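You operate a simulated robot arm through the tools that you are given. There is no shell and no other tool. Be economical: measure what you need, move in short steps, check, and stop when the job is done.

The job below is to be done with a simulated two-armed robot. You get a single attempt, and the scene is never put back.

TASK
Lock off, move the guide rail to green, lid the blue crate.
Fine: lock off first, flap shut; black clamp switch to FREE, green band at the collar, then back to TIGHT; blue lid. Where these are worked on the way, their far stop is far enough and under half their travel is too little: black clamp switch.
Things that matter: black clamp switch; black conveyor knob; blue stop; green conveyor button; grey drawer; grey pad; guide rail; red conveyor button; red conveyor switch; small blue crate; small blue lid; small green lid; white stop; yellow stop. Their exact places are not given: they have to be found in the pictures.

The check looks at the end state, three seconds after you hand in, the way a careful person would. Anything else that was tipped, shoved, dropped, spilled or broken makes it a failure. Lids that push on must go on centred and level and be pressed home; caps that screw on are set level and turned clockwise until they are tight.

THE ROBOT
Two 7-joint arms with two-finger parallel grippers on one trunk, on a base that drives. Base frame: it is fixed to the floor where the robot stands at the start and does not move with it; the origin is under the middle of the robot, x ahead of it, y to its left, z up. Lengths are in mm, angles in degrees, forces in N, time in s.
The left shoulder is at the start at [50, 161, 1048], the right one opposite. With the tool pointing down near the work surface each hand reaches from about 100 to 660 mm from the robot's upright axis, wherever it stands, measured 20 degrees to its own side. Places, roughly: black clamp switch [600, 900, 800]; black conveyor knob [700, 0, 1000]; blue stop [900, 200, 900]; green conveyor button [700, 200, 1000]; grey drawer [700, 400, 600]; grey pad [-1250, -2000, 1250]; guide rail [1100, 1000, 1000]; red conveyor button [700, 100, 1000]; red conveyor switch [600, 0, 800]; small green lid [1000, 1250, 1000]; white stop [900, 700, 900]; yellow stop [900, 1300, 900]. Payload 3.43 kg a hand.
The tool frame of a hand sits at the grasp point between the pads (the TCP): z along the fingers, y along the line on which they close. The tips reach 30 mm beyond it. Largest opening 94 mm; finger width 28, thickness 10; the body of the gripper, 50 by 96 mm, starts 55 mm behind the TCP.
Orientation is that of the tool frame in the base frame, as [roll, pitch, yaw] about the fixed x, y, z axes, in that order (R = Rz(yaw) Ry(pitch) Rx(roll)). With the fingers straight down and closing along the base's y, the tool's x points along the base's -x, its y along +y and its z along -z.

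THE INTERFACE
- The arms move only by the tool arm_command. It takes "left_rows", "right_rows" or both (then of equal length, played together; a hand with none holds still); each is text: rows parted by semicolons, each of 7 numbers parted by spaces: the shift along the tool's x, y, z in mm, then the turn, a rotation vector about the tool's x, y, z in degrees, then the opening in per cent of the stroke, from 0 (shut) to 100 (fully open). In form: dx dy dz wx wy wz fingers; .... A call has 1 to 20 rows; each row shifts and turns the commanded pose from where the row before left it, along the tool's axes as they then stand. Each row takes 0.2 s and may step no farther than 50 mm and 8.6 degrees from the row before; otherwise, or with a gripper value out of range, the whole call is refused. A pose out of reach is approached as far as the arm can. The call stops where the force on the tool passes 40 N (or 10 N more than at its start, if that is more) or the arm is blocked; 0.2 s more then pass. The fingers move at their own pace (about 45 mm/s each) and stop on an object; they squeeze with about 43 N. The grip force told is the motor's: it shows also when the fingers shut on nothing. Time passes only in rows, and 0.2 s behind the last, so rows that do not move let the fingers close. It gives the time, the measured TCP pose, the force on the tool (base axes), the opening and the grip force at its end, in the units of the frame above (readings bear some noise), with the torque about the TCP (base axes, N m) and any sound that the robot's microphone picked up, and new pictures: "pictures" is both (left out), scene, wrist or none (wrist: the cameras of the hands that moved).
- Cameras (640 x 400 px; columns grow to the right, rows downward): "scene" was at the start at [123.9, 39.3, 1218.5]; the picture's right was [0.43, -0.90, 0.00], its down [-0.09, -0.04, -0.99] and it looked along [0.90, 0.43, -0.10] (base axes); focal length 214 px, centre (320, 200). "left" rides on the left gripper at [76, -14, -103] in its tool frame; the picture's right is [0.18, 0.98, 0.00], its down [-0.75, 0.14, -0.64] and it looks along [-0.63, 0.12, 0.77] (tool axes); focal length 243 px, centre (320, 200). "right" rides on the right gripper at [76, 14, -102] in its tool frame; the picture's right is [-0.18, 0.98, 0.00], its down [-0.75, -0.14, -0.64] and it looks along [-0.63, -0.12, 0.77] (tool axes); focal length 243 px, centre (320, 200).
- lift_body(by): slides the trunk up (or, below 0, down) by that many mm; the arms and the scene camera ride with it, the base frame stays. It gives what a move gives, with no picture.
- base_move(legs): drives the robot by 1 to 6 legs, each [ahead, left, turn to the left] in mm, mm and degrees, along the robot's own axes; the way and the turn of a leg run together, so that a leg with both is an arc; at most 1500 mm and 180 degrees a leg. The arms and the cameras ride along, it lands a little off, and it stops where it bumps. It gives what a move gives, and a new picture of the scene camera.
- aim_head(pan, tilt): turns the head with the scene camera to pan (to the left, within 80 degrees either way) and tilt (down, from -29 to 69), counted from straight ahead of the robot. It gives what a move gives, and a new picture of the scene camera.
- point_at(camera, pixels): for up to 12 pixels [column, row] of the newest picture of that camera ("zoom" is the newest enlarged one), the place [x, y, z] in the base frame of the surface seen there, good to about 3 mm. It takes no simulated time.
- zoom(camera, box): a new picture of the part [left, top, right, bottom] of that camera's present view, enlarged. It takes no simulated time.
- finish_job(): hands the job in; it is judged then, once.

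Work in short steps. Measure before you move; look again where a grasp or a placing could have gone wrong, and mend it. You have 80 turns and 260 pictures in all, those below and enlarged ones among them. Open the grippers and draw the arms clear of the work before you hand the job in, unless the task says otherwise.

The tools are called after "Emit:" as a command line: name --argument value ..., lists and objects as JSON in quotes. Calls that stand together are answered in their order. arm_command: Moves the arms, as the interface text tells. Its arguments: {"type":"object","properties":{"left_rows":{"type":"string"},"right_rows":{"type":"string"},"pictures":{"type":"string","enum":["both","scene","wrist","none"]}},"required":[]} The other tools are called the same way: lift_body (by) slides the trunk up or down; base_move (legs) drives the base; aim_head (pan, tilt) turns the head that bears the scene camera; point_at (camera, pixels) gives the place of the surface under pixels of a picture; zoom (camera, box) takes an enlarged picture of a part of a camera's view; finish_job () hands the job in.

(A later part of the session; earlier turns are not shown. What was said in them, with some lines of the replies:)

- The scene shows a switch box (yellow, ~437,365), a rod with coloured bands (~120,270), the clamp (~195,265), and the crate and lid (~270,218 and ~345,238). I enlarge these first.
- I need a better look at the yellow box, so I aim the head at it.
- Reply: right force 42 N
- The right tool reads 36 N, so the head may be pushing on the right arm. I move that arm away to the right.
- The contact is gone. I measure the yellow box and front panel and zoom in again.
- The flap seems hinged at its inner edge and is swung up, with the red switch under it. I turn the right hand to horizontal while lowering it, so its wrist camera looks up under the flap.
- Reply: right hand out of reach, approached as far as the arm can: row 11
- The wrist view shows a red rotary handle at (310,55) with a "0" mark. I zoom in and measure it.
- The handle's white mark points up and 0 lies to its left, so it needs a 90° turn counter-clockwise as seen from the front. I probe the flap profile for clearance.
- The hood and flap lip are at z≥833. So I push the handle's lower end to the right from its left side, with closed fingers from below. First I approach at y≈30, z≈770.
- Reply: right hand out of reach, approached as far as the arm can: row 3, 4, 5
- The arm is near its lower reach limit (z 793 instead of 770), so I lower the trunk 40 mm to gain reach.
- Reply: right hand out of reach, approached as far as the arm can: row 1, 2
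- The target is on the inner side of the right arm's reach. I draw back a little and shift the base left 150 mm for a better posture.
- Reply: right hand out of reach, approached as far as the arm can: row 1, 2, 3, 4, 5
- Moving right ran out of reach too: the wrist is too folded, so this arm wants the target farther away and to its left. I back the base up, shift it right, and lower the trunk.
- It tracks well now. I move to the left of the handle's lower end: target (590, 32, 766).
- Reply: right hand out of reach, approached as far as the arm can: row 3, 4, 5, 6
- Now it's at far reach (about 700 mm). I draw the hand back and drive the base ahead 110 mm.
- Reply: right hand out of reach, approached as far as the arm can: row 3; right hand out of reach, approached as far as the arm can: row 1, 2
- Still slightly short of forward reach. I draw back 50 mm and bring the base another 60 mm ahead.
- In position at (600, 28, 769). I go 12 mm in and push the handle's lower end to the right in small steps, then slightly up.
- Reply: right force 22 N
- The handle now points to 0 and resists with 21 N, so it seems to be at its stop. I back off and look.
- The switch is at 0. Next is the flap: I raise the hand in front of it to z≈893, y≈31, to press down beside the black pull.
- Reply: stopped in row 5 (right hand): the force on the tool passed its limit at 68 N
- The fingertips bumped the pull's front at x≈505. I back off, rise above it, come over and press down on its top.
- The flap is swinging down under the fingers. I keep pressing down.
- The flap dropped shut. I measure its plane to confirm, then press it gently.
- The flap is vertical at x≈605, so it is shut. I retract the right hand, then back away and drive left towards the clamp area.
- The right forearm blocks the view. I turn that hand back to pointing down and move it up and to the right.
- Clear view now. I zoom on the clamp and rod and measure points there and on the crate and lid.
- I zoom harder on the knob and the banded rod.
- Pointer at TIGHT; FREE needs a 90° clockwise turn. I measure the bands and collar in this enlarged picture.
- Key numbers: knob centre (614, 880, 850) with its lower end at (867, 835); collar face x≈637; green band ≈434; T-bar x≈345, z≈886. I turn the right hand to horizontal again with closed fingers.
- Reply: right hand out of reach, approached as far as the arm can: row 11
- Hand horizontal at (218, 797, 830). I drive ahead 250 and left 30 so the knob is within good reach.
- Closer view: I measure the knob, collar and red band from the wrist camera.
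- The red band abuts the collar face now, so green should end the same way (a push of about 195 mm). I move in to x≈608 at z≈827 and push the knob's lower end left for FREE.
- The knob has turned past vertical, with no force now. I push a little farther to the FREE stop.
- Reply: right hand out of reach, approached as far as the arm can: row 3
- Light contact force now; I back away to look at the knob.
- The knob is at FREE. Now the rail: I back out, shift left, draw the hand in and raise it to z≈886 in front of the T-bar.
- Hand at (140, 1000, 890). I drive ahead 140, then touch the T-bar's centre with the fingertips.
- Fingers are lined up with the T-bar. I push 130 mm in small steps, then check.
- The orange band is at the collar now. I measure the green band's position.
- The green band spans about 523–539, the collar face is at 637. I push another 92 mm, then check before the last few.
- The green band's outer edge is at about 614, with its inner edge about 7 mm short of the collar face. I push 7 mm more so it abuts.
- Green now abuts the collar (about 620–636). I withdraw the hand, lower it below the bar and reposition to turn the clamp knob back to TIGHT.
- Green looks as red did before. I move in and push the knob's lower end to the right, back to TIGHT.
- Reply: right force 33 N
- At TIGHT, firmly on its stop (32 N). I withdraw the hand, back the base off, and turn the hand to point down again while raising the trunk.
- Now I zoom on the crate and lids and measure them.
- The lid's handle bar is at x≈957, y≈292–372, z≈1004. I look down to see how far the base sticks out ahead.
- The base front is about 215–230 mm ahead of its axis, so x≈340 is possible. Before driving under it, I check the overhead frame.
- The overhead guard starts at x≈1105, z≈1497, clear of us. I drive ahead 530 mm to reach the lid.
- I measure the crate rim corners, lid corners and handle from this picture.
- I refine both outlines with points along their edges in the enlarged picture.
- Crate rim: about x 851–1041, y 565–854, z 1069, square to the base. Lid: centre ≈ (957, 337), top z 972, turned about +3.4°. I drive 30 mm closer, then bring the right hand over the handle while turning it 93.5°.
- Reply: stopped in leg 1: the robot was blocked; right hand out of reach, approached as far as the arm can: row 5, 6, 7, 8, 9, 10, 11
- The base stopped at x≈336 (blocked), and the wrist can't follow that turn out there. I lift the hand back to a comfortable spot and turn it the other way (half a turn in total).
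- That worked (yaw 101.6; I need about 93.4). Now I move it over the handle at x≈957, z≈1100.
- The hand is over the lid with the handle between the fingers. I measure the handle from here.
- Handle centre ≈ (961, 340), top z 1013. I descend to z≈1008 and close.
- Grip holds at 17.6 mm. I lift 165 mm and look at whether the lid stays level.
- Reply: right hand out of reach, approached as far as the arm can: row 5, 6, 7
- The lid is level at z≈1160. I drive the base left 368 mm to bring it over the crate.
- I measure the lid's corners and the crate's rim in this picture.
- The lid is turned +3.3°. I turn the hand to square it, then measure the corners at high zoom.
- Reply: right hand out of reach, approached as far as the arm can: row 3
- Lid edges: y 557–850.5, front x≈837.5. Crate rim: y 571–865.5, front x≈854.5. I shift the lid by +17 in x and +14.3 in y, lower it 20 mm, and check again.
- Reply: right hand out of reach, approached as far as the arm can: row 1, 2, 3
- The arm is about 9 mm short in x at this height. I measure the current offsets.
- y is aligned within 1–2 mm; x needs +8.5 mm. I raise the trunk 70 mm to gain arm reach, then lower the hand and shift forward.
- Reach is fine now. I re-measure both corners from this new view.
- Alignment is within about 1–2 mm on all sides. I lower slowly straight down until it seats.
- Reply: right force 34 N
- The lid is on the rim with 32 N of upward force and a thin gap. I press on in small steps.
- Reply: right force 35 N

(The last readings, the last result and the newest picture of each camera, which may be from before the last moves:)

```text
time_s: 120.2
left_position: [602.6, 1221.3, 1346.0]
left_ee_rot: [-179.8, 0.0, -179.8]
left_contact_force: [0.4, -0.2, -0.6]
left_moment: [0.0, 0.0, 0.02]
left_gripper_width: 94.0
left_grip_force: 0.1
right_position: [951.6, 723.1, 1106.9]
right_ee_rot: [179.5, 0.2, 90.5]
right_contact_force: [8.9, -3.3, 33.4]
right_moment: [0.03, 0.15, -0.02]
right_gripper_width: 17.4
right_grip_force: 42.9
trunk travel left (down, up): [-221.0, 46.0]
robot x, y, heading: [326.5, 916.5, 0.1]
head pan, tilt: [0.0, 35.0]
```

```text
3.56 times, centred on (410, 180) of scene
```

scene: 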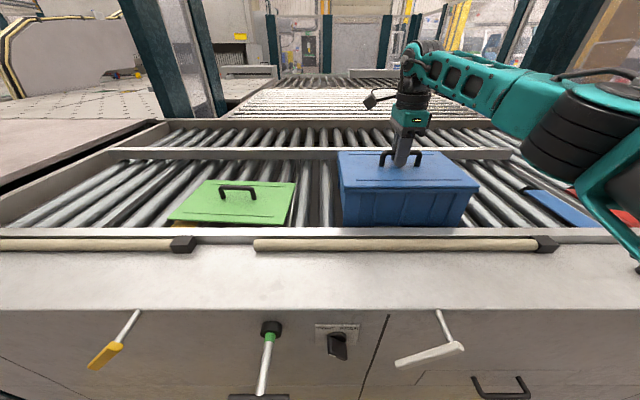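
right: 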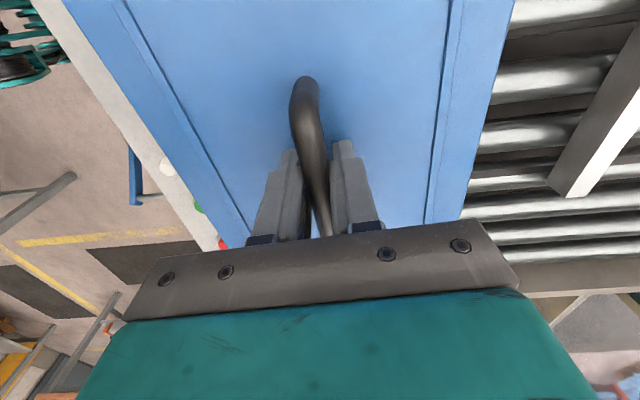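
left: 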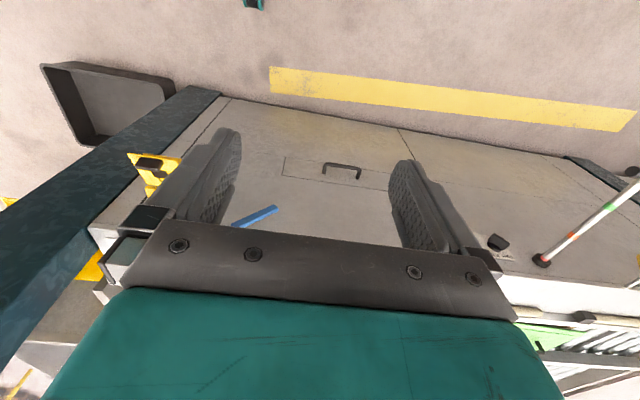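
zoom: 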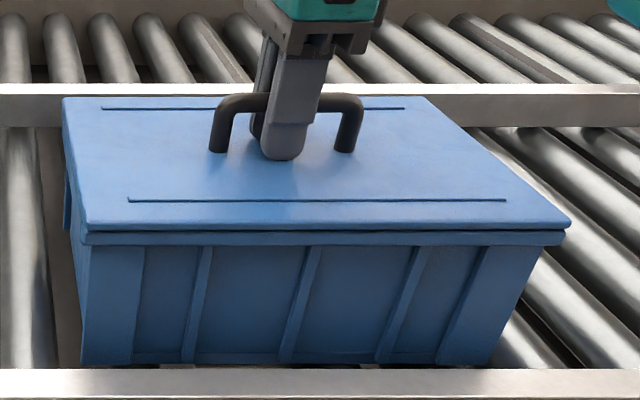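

The fingers slipped down on the handle while the lid stayed put. I measure the lid top and rim heights to see whether it's home.

Emit:
zoom --camera "scene" --box '[335, 170, 395, 220]'

Emit:
point_at --camera "scene" --pixels '[[350, 185], [370, 185], [440, 185], [468, 188], [345, 160], [430, 160], [400, 200], [400, 195]]'

Emit:
zoom --camera "scene" --box '[430, 170, 490, 220]'

```text
8.00 times, centred on (365, 195) of scene
```

zoom: 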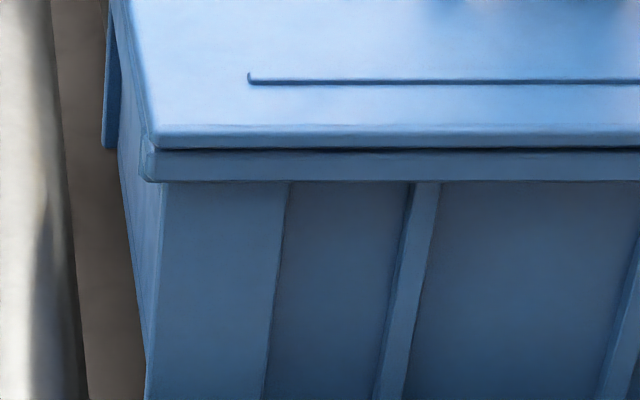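

```text
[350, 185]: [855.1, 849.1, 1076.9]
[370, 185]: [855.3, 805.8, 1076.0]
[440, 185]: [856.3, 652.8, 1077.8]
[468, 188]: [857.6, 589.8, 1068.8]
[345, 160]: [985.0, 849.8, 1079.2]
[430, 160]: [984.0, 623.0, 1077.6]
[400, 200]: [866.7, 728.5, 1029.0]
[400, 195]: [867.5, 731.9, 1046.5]
```

```text
8.00 times, centred on (460, 195) of scene
```

zoom: 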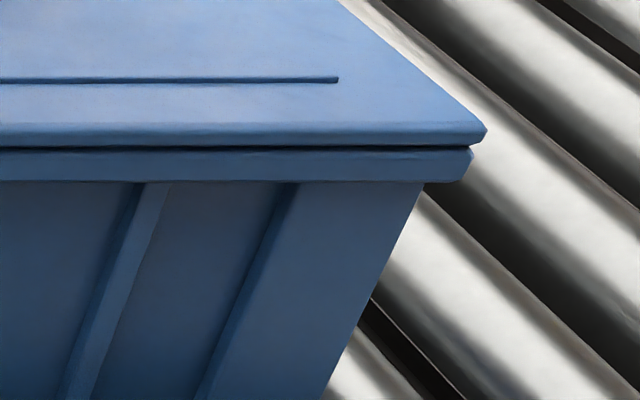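

The lid is down on the left, with perhaps a 2 mm gap at the right. The fingertips now touch the lid top, so I press farther straight down here.

Emit:
arm_command --right_rows "0 0 1.5 0 0 0 0; 0 0 1.5 0 0 0 0; 0 0 1.5 0 0 0 0; 0 0 1.5 0 0 0 0; 0 0 1.5 0 0 0 0; 0 0 0 0 0 0 0" --pictures "none"

Emit:
zoom --camera "scene" --box '[430, 170, 490, 220]'

```text
time_s: 120.8
left_position: [603.2, 1220.9, 1344.6]
left_ee_rot: [-180.0, 0.0, -179.8]
left_contact_force: [0.1, 0.2, -0.2]
left_moment: [0.02, 0.0, 0.01]
left_gripper_width: 93.7
left_grip_force: 0.1
right_position: [952.6, 723.1, 1109.0]
right_ee_rot: [179.2, 0.1, 90.5]
right_contact_force: [-1.0, -0.4, 10.9]
right_moment: [-0.52, 0.82, -0.08]
right_gripper_width: 17.4
right_grip_force: 43.1
trunk travel left (down, up): [-221.0, 46.0]
robot x, y, heading: [328.2, 917.1, -0.2]
head pan, tilt: [0.0, 35.0]
stopped in row 3 (right hand): the force on the tool passed its limit at 46 N (the readings are from after the stop); the commanded pose is now the measured one
```

```text
8.00 times, centred on (460, 195) of scene
```

zoom: 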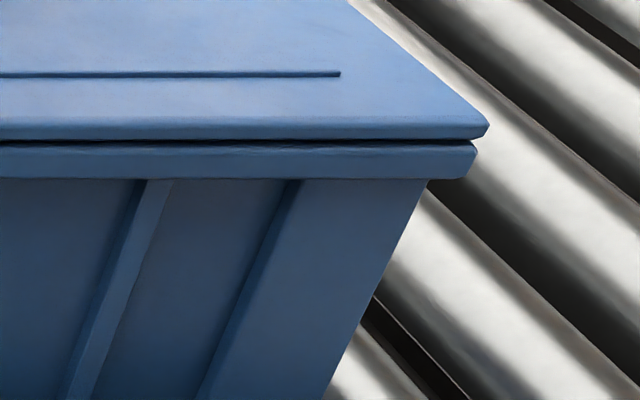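

I release the handle, rise, close the fingers, and go over the lid's right part to press it there.

Emit:
arm_command --right_rows "0 0 0 0 0 0 60; 0 0 0 0 0 0 60; 0 0 0 0 0 0 60; 0 0 -25 0 0 0 60; 0 0 -25 0 0 0 60; -35 -2 -5 0 0 0 0; -35 -2 0 0 0 0 0; -35 -1 0 0 0 0 0; 0 0 20 0 0 0 0; 0 0 20 0 0 0 0; 0 0 0 0 0 0 0" --pictures "scene"

Emit:
zoom --camera "scene" --box '[320, 130, 500, 230]'

```text
time_s: 123.2
left_position: [604.1, 1221.6, 1345.1]
left_ee_rot: [-179.9, 0.0, -179.8]
left_contact_force: [-0.4, 0.0, 0.0]
left_moment: [-0.01, -0.02, 0.01]
left_gripper_width: 94.0
left_grip_force: 0.1
right_position: [948.5, 616.4, 1120.7]
right_ee_rot: [179.3, 0.0, 90.5]
right_contact_force: [-0.3, 0.7, -0.2]
right_moment: [-0.01, 0.01, -0.01]
right_gripper_width: 0.2
right_grip_force: 32.8
trunk travel left (down, up): [-221.0, 46.0]
robot x, y, heading: [330.5, 919.7, 0.1]
head pan, tilt: [0.0, 35.0]
```

scene: 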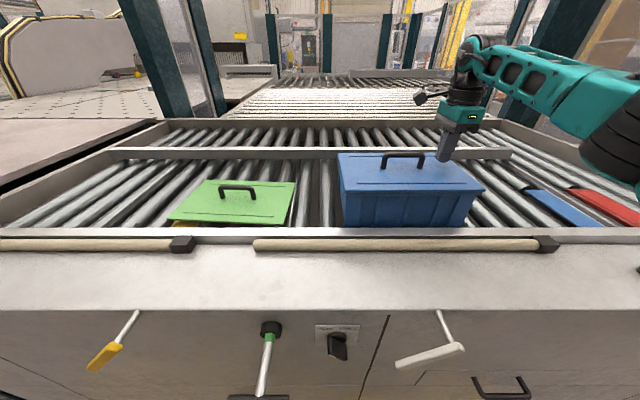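

```text
3.56 times, centred on (410, 180) of scene
```

zoom: 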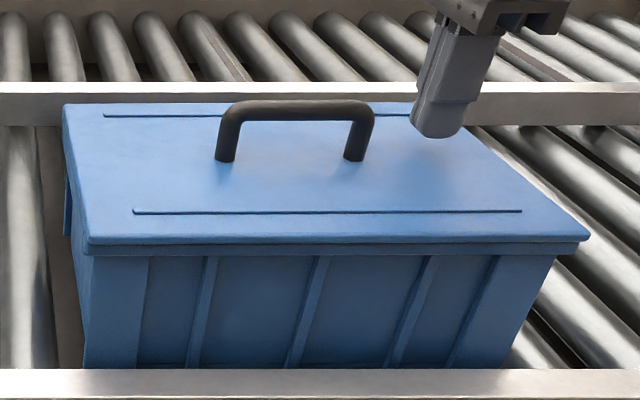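

The picture looks different: the lid seems seated, but the crate outline shifted slightly. I measure again.

Emit:
point_at --camera "zoom" --pixels '[[95, 230], [300, 228], [560, 224], [80, 115], [330, 240], [95, 250], [570, 246], [300, 250], [200, 160], [500, 160], [578, 232], [66, 115]]'

Emit:
zoom --camera "scene" --box '[430, 165, 500, 215]'

Emit:
zoom --camera "scene" --box '[330, 165, 400, 215]'

```text
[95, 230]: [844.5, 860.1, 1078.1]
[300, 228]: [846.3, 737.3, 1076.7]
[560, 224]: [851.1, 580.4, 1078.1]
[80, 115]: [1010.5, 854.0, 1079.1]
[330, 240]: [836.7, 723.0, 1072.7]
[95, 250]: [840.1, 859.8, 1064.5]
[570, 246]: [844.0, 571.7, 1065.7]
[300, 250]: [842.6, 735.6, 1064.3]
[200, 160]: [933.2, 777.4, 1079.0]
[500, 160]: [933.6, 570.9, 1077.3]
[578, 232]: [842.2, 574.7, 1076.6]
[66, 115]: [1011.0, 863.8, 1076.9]
```

```text
8.00 times, centred on (465, 190) of scene
```

zoom: 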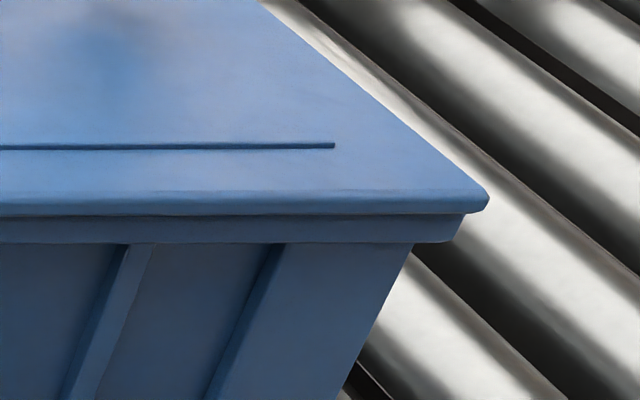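

```text
8.00 times, centred on (365, 190) of scene
```

zoom: 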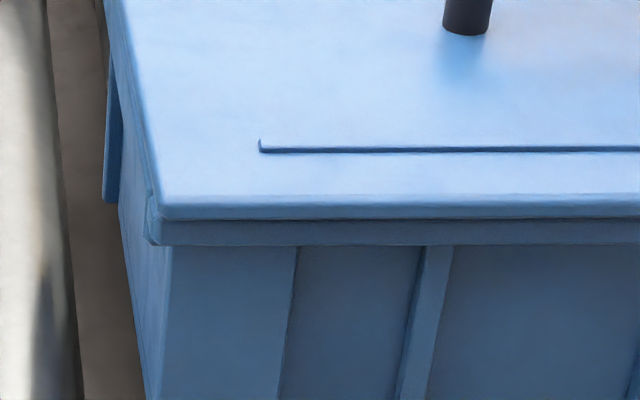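

The crate slid about 11 mm towards the robot when the grip relaxed, and the lid lies flush (top 1078, rim 1070). I press gently on the right part to make sure it's home.

Emit:
arm_command --right_rows "0 0 8 0 0 0 0; 0 0 3 0 0 0 0; 0 0 1.5 0 0 0 0; 0 0 1.5 0 0 0 0; 0 0 1.5 0 0 0 0; 0 0 1.5 0 0 0 0" --pictures "none"

Emit:
zoom --camera "scene" --box '[320, 130, 500, 230]'

Emit:
point_at --camera "zoom" --pixels '[[95, 230], [300, 228], [560, 224], [80, 115], [540, 210], [95, 250], [570, 246], [300, 250], [200, 160], [580, 236], [300, 238], [95, 240]]'

```text
time_s: 124.6
left_position: [602.2, 1221.3, 1345.5]
left_ee_rot: [-180.0, 0.1, -179.9]
left_contact_force: [-0.3, -0.2, 0.5]
left_moment: [0.01, 0.02, 0.01]
left_gripper_width: 94.0
left_grip_force: 0.1
right_position: [948.2, 617.7, 1107.5]
right_ee_rot: [178.8, 0.1, 90.4]
right_contact_force: [4.8, -4.8, 24.4]
right_moment: [-0.04, -0.1, 0.11]
right_gripper_width: 0.1
right_grip_force: 33.2
trunk travel left (down, up): [-221.0, 46.0]
robot x, y, heading: [329.1, 913.5, -0.0]
head pan, tilt: [0.0, 35.0]
```

```text
3.56 times, centred on (410, 180) of scene
```

zoom: 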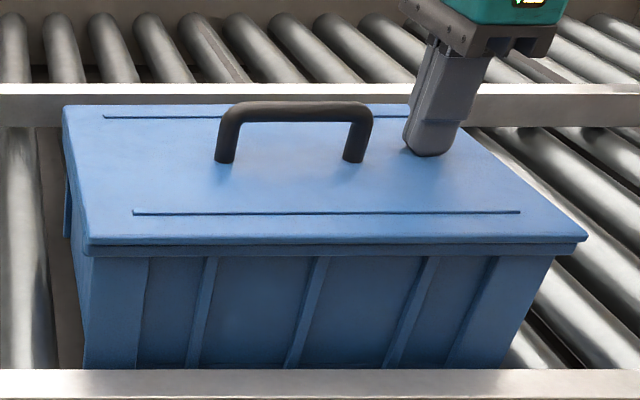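

```text
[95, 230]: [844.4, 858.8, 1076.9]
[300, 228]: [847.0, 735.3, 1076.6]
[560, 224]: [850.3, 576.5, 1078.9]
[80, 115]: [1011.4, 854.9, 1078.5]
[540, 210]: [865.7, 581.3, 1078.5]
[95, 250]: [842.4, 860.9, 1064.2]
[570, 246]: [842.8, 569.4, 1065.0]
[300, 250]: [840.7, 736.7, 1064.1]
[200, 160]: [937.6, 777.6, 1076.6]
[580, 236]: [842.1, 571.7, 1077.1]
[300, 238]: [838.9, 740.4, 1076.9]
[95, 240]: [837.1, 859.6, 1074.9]
```

The lid top is level at 1077 under 24 N. I lift off and check how well it is centred on the rim.

Emit:
arm_command --right_rows "0 0 -20 0 0 0 0; -20 0 -40 0 0 0 0; -30 0 -40 0 0 0 0; 0 0 0 0 0 0 0" --pictures "scene"

Emit:
zoom --camera "scene" --box '[440, 170, 500, 210]'

Emit:
point_at --camera "zoom" --pixels '[[440, 225], [455, 225], [465, 225], [400, 225], [400, 260], [420, 260], [435, 258], [300, 225], [300, 260], [100, 225], [100, 260]]'

Emit:
zoom --camera "scene" --box '[330, 145, 390, 205]'

```text
time_s: 125.6
left_position: [604.7, 1220.4, 1343.7]
left_ee_rot: [-179.9, 0.0, -179.8]
left_contact_force: [-0.5, -0.1, 0.3]
left_moment: [0.01, 0.02, -0.01]
left_gripper_width: 94.1
left_grip_force: 0.0
right_position: [934.2, 572.0, 1200.8]
right_ee_rot: [179.4, 0.1, 90.5]
right_contact_force: [0.0, -0.3, -0.4]
right_moment: [0.0, 0.03, 0.02]
right_gripper_width: 0.0
right_grip_force: 33.0
right hand out of reach, approached as far as the arm can: row 3
trunk travel left (down, up): [-221.0, 46.0]
robot x, y, heading: [328.0, 919.5, 0.2]
head pan, tilt: [0.0, 35.0]
```

scene: 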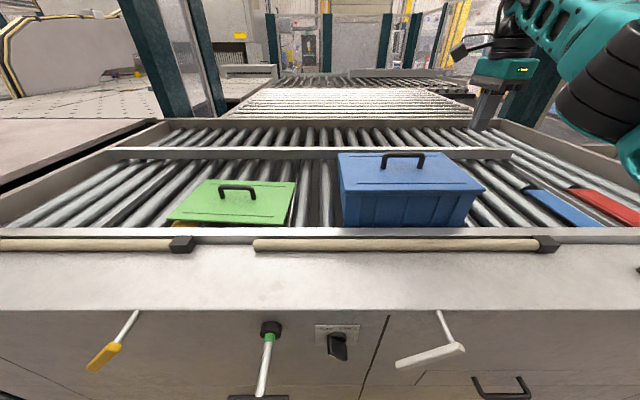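

```text
10.00 times, centred on (470, 190) of scene
```

zoom: 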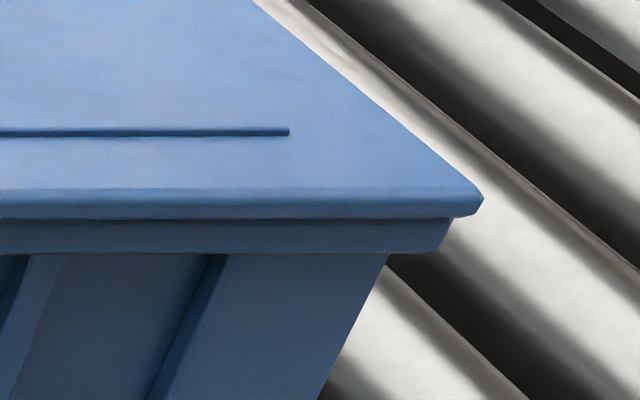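

```text
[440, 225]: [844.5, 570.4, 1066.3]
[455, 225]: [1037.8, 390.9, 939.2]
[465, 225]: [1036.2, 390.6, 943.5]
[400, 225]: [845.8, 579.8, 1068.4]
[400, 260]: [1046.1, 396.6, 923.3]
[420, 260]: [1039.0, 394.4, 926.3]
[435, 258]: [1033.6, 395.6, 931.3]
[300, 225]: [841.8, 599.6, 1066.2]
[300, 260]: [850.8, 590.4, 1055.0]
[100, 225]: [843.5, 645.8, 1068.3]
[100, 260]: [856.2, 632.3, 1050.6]
```

```text
6.67 times, centred on (360, 175) of scene
```

zoom: 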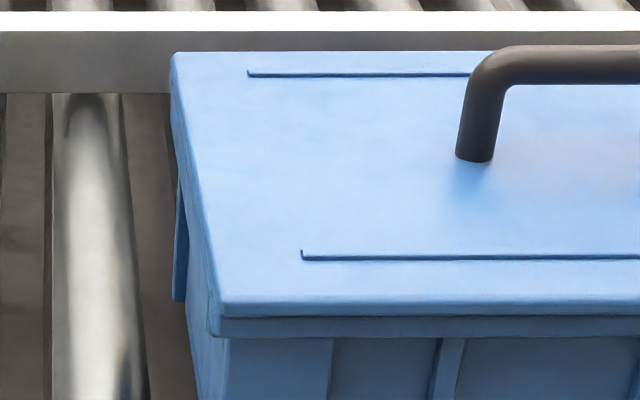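

I measure the lid's own corner positions against the rim corners.

Emit:
point_at --camera "zoom" --pixels '[[224, 305], [230, 310], [215, 322], [216, 332], [213, 315], [240, 308], [240, 328], [200, 200], [182, 120], [174, 70], [180, 56], [300, 54]]'

Emit:
zoom --camera "scene" --box '[440, 170, 500, 210]'

Emit:
point_at --camera "zoom" --pixels '[[478, 203], [470, 212], [455, 212], [440, 212], [445, 228], [430, 248], [400, 212], [400, 230], [350, 90], [340, 90], [420, 150], [408, 150]]'

```text
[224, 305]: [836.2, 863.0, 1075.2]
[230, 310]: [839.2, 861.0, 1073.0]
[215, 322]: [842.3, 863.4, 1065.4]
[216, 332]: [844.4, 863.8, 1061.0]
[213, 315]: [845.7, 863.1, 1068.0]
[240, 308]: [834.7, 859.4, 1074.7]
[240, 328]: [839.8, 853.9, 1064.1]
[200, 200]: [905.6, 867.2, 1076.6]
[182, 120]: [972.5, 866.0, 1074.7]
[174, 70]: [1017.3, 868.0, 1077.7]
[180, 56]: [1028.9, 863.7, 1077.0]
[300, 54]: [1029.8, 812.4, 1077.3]
```

```text
10.00 times, centred on (470, 190) of scene
```

zoom: 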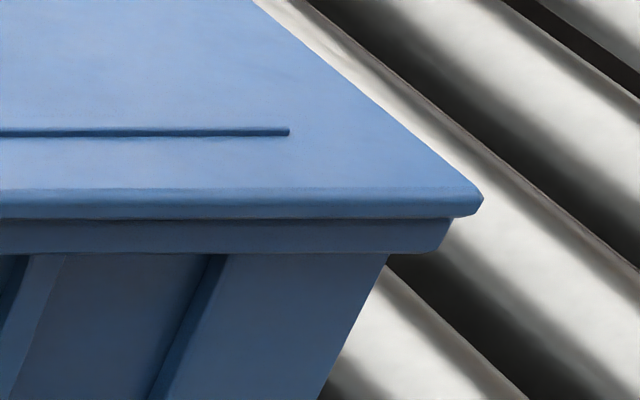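

```text
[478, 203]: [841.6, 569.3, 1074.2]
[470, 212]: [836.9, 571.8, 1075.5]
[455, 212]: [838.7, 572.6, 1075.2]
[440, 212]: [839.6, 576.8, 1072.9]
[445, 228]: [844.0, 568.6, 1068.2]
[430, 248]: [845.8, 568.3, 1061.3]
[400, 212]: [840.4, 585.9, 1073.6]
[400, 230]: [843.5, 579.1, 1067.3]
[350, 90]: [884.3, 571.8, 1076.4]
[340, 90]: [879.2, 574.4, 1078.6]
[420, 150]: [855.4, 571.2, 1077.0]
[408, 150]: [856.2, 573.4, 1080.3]
```

In y the lid is centred within 1 mm, but in x it sits about 4 mm too near the robot. I measure the handle to nudge it by a centred re-grip.

Emit:
zoom --camera "scene" --box '[370, 140, 440, 190]'

Emit:
point_at --camera "zoom" --pixels '[[300, 120], [300, 130], [300, 140], [300, 150], [200, 130], [400, 130], [130, 160], [480, 160], [300, 112], [110, 220], [470, 215]]'

Emit:
zoom --camera "right" --box '[100, 0, 500, 250]'

```text
8.00 times, centred on (405, 165) of scene
```

zoom: 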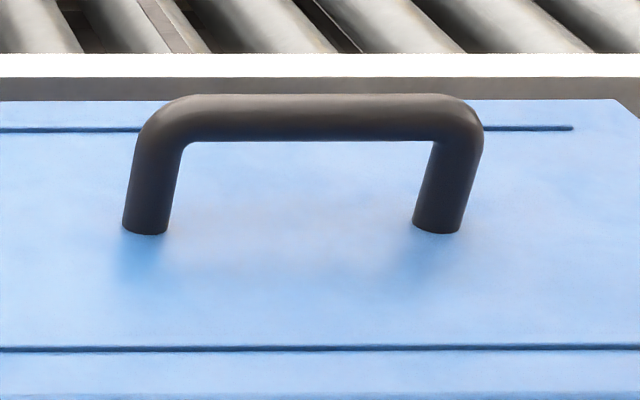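

```text
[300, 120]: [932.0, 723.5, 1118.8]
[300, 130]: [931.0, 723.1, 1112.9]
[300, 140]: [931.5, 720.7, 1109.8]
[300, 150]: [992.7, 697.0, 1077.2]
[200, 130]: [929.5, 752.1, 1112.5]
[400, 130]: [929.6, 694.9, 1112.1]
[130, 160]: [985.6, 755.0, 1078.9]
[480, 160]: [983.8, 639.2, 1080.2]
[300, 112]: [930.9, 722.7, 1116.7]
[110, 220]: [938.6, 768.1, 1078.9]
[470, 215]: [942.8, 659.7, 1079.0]
```

```text
1.60 times, centred on (300, 125) of right
```

zoom: 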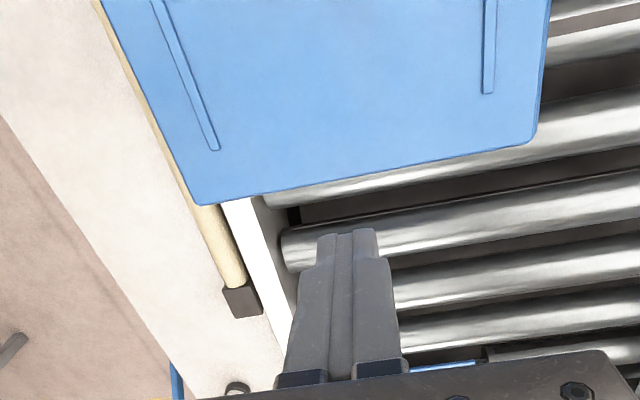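

Handle centre ≈ (937, 714), z 1101–1119. I return over it with open fingers at TCP x≈940, so closing draws the lid about 3 mm forward.

Emit:
arm_command --right_rows "48 0 0 0 0 0 60; 48 0 0 0 0 0 60; 46 0 0 0 0 0 60; 0 2 30 0 0 0 60; 0 2 30 0 0 0 60; 0 1.5 27 0 0 0 60; 0 0 0 0 0 0 60" --pictures "both"

```text
time_s: 127.2
left_position: [602.5, 1220.5, 1345.8]
left_ee_rot: [-179.8, 0.0, -179.8]
left_contact_force: [0.1, -0.1, 0.4]
left_moment: [-0.02, -0.01, 0.0]
left_gripper_width: 93.9
left_grip_force: 0.1
right_position: [967.1, 707.7, 1122.6]
right_ee_rot: [179.3, 0.1, 90.6]
right_contact_force: [-1.4, 0.3, 0.4]
right_moment: [0.01, -0.01, -0.01]
right_gripper_width: 56.5
right_grip_force: 0.0
right hand out of reach, approached as far as the arm can: row 1, 2, 4, 5, 6
trunk travel left (down, up): [-221.0, 46.0]
robot x, y, heading: [330.2, 918.1, 0.3]
head pan, tilt: [0.0, 35.0]
```

scene: 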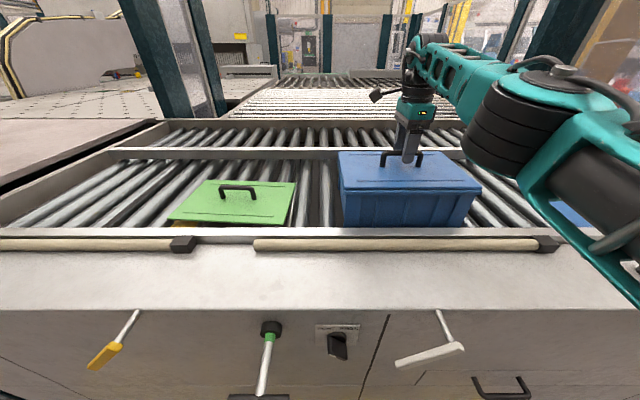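
right: 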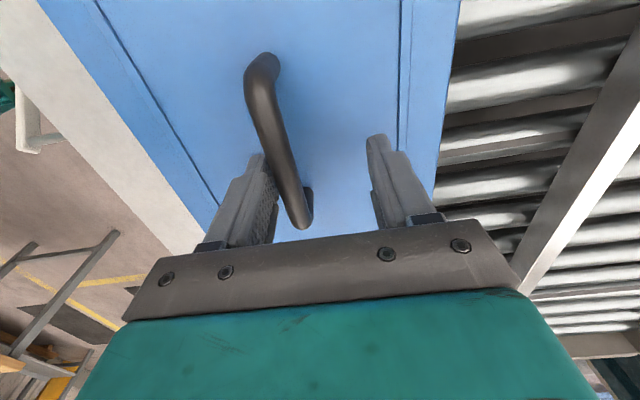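

The hand came down at x≈967, farther ahead than meant, so the near finger may have pushed the handle. I measure lid and crate again.

Emit:
zoom --camera "scene" --box '[325, 140, 495, 230]'

Emit:
point_at --camera "zoom" --pixels '[[100, 187], [300, 185], [500, 183], [100, 206], [300, 205], [500, 203], [568, 186], [550, 206], [70, 60], [120, 47], [240, 55], [300, 58]]'

```text
3.76 times, centred on (410, 185) of scene
```

zoom: 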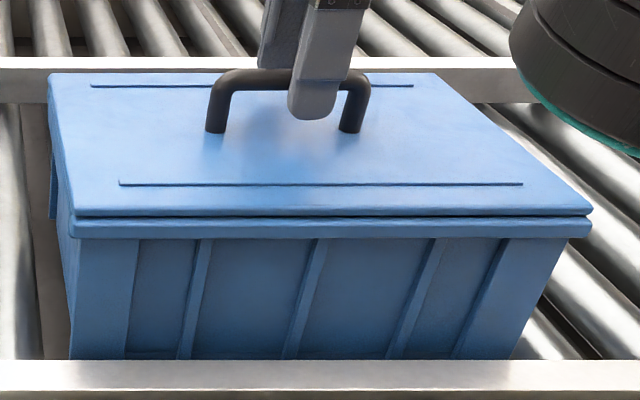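

```text
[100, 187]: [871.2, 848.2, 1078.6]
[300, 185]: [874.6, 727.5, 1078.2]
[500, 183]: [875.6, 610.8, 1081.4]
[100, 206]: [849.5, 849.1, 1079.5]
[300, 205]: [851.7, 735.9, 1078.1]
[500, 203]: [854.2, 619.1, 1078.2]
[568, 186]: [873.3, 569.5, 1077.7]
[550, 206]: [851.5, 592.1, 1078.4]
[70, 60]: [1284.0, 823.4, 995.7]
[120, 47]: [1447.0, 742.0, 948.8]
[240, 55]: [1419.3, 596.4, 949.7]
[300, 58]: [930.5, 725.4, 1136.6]
```

Emit:
zoom --camera "scene" --box '[385, 180, 435, 210]'

Emit:
point_at --camera "zoom" --pixels '[[300, 170], [300, 180], [300, 190], [300, 200], [300, 210], [300, 220], [300, 230], [300, 240], [300, 250], [300, 260], [300, 150], [300, 160]]'

```text
12.80 times, centred on (410, 195) of scene
```

zoom: 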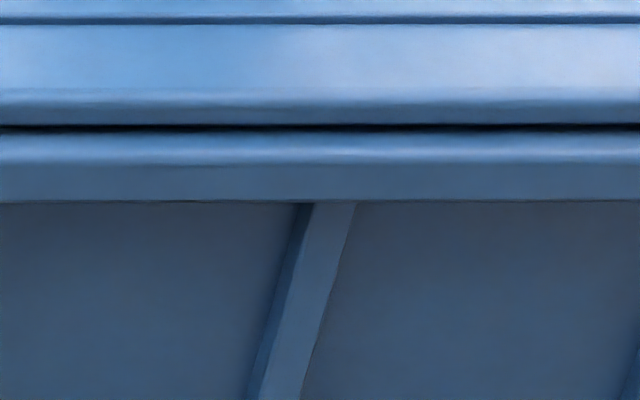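

```text
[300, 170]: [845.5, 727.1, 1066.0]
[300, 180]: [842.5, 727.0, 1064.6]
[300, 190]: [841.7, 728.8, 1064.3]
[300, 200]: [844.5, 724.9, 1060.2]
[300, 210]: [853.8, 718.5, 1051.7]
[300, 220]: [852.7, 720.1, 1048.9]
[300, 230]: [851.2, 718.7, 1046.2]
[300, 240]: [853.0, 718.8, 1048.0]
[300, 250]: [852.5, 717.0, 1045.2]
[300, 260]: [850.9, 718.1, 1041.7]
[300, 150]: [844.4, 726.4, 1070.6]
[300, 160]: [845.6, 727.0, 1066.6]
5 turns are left
```

The lid has about ±4 mm of play and now sits ~4–5 mm too far ahead (handle ≈ 947). I back the hand 24 mm to x≈943, close to centre it there, open again and lift straight off.

Emit:
arm_command --right_rows "0 -12 0 0 0 0 60; 0 -12 4 0 0 0 60; 0 0 0 0 0 0 60; 0 0 0 0 0 0 20; 0 0 0 0 0 0 10; 0 0 0 0 0 0 0; 0 0 0 0 0 0 0; 0 0 0 0 0 0 0; 0 0 2 0 0 0 0; 0 0 -2 0 0 0 0; 0 0 0 0 0 0 60; 0 0 0 0 0 0 60; 0 0 0 0 0 0 60; 0 0 -20 0 0 0 60; 0 0 -25 0 0 0 60; 0 0 -25 0 0 0 60; 0 -20 -25 0 0 0 60; 0 -25 -25 0 0 0 60; 0 0 0 0 0 0 60" --pictures "scene"

Emit:
zoom --camera "scene" --box '[325, 140, 495, 230]'

Emit:
point_at --camera "zoom" --pixels '[[100, 210], [300, 209], [500, 207], [100, 228], [300, 227], [500, 225], [585, 212], [575, 228], [75, 215], [70, 80], [100, 160], [480, 150]]'

```text
time_s: 131.2
left_position: [604.6, 1220.5, 1343.1]
left_ee_rot: [180.0, 0.0, -180.0]
left_contact_force: [0.2, -0.3, -0.1]
left_moment: [0.0, 0.0, 0.03]
left_gripper_width: 93.9
left_grip_force: 0.1
right_position: [902.4, 707.8, 1244.1]
right_ee_rot: [179.4, 0.1, 90.5]
right_contact_force: [-0.1, 0.5, -0.4]
right_moment: [-0.04, 0.05, 0.0]
right_gripper_width: 56.4
right_grip_force: 0.0
right hand out of reach, approached as far as the arm can: row 1, 2, 14, 15, 16
trunk travel left (down, up): [-221.0, 46.0]
robot x, y, heading: [326.6, 914.2, -0.0]
head pan, tilt: [0.0, 35.0]
```

scene: 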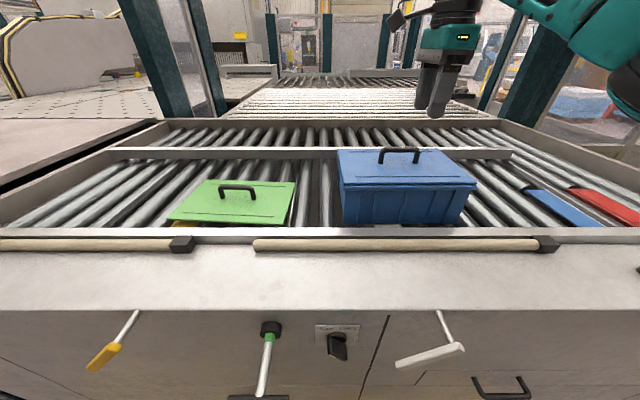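

```text
3.76 times, centred on (410, 185) of scene
```

zoom: 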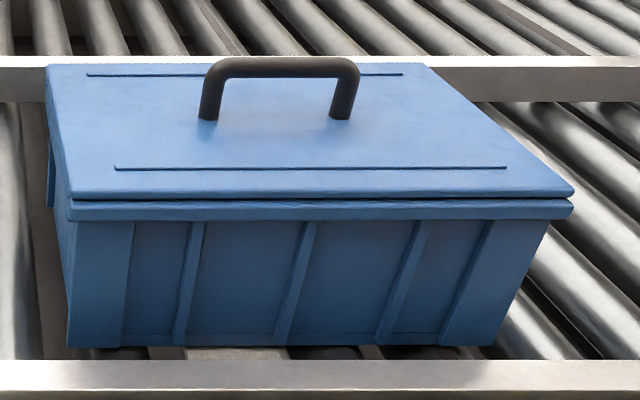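

```text
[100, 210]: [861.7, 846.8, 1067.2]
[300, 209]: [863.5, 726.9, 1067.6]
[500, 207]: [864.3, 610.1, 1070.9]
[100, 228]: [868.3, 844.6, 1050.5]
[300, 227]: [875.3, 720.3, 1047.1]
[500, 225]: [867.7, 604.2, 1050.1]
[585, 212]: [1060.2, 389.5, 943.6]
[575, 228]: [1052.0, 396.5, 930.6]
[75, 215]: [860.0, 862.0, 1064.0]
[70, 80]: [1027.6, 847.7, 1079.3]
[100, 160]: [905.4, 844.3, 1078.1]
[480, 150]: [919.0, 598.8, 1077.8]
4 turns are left
```

Crate and lid now sit with the rim front at x≈861, about 8 mm from the original. I measure the lid's front edge against the rim.

Emit:
zoom --camera "scene" --box '[340, 180, 390, 205]'

Emit:
point_at --camera "zoom" --pixels '[[200, 135], [200, 141], [200, 147], [200, 153], [400, 135], [400, 141], [400, 147], [200, 180], [400, 180], [200, 190], [400, 190], [400, 170]]'

Emit:
zoom --camera "scene" --box '[430, 175, 490, 205]'

Emit:
point_at --camera "zoom" --pixels '[[300, 155], [300, 161], [300, 167], [300, 190], [300, 200], [450, 155], [450, 161], [440, 195], [470, 160], [455, 195]]'

```text
12.80 times, centred on (365, 192) of scene
```

zoom: 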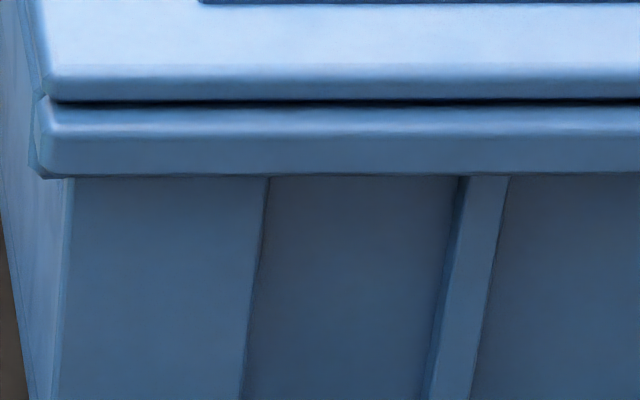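

```text
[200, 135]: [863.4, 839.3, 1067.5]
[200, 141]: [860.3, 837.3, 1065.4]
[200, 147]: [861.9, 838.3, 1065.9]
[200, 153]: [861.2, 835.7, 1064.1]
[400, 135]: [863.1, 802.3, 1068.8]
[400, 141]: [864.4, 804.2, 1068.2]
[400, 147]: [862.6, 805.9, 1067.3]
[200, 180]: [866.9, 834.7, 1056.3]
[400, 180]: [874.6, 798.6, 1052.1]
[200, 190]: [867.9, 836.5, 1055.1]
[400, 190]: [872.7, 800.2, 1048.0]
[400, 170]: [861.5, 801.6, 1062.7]
```

```text
10.67 times, centred on (460, 190) of scene
```

zoom: 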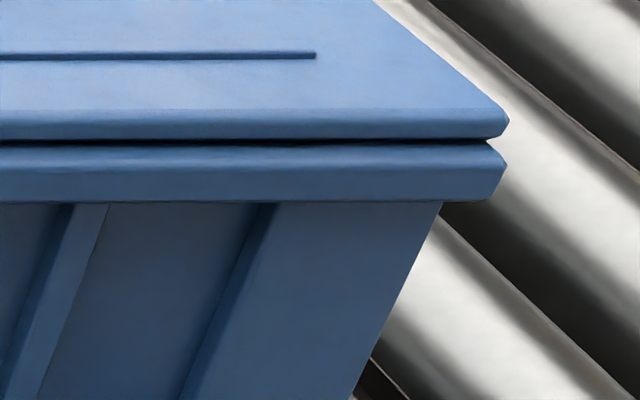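

```text
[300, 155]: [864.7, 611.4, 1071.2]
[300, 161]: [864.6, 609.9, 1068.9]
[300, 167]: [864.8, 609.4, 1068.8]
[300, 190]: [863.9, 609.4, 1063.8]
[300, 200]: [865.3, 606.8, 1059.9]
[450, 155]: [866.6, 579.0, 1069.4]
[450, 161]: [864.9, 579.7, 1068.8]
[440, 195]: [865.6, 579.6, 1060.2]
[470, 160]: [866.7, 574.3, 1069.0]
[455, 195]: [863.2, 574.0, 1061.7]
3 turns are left
```

The lid is seated inside its play, level and at the same height (top 1078, rim 1070), so I leave it. I open the hand, raise it and drive the base straight back to get clear.

Emit:
arm_command --right_rows "0 -30 -10 0 0 0 100; 0 -40 -5 0 0 0 100; 0 0 0 0 0 0 100" --pictures "none"

Emit:
base_move --legs '[[-450, 0, 0]]'

Emit:
zoom --camera "scene" --box '[200, 60, 520, 260]'

```text
time_s: 132.0
left_position: [604.9, 1221.8, 1344.2]
left_ee_rot: [-179.9, -0.2, -179.8]
left_contact_force: [0.5, 0.2, -0.6]
left_moment: [-0.04, 0.01, 0.0]
left_gripper_width: 93.9
left_grip_force: 0.0
right_position: [831.8, 705.4, 1257.8]
right_ee_rot: [179.3, 0.1, 90.4]
right_contact_force: [0.1, -0.2, -0.9]
right_moment: [-0.02, 0.01, -0.01]
right_gripper_width: 93.9
right_grip_force: 0.0
trunk travel left (down, up): [-221.0, 46.0]
robot x, y, heading: [329.7, 916.3, 0.2]
head pan, tilt: [0.0, 35.0]
```

```text
time_s: 134.8
left_position: [152.0, 1220.4, 1343.9]
left_ee_rot: [180.0, 0.0, -180.0]
left_contact_force: [-0.3, -1.1, 0.5]
left_moment: [0.02, 0.01, -0.01]
left_gripper_width: 94.0
left_grip_force: 0.0
right_position: [377.7, 704.5, 1259.4]
right_ee_rot: [179.3, 0.0, 90.4]
right_contact_force: [0.1, 0.3, 0.5]
right_moment: [0.0, -0.01, 0.02]
right_gripper_width: 94.0
right_grip_force: 0.1
trunk travel left (down, up): [-221.0, 46.0]
robot x, y, heading: [-120.9, 917.9, -0.0]
head pan, tilt: [0.0, 35.0]
```

scene: 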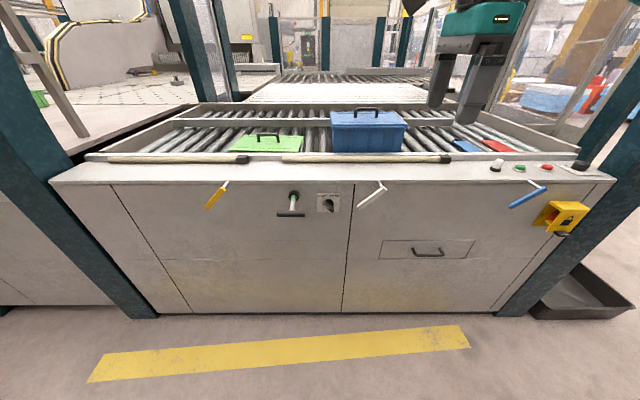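

```text
2.00 times, centred on (360, 160) of scene
2 turns are left
```

zoom: 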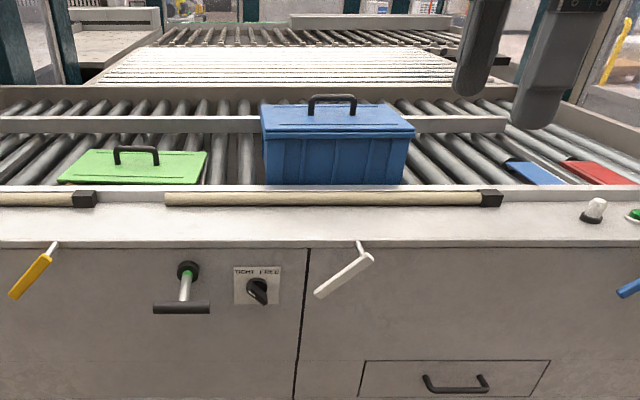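

The picture shows the flap shut, green at the collar, the clamp at TIGHT and the lid on, with both arms clear and the grippers open, so I hand in.

Emit:
finish_job

```text
The job is handed in.
```

I handed in the job with all three parts done. The lid is level but sits about 4 mm off-centre on the blue crate.

- **Lock-off:** The red conveyor switch is at 0 and the yellow flap is shut.
- **Guide rail:** I turned the clamp to FREE, pushed the rail in until the green band met the collar, and turned the clamp back to TIGHT against its stop.
- **Blue lid:** It is seated on the rim at one even height, about 4 mm towards the back within its own play. I did not press it again after re-centring it.
- **Crate:** It slid on the rollers while I fitted the lid and ended about 8 mm from where it started.
- **Bump:** The base stopped once against something at the front of the machine while driving in. I saw nothing out of place afterwards.
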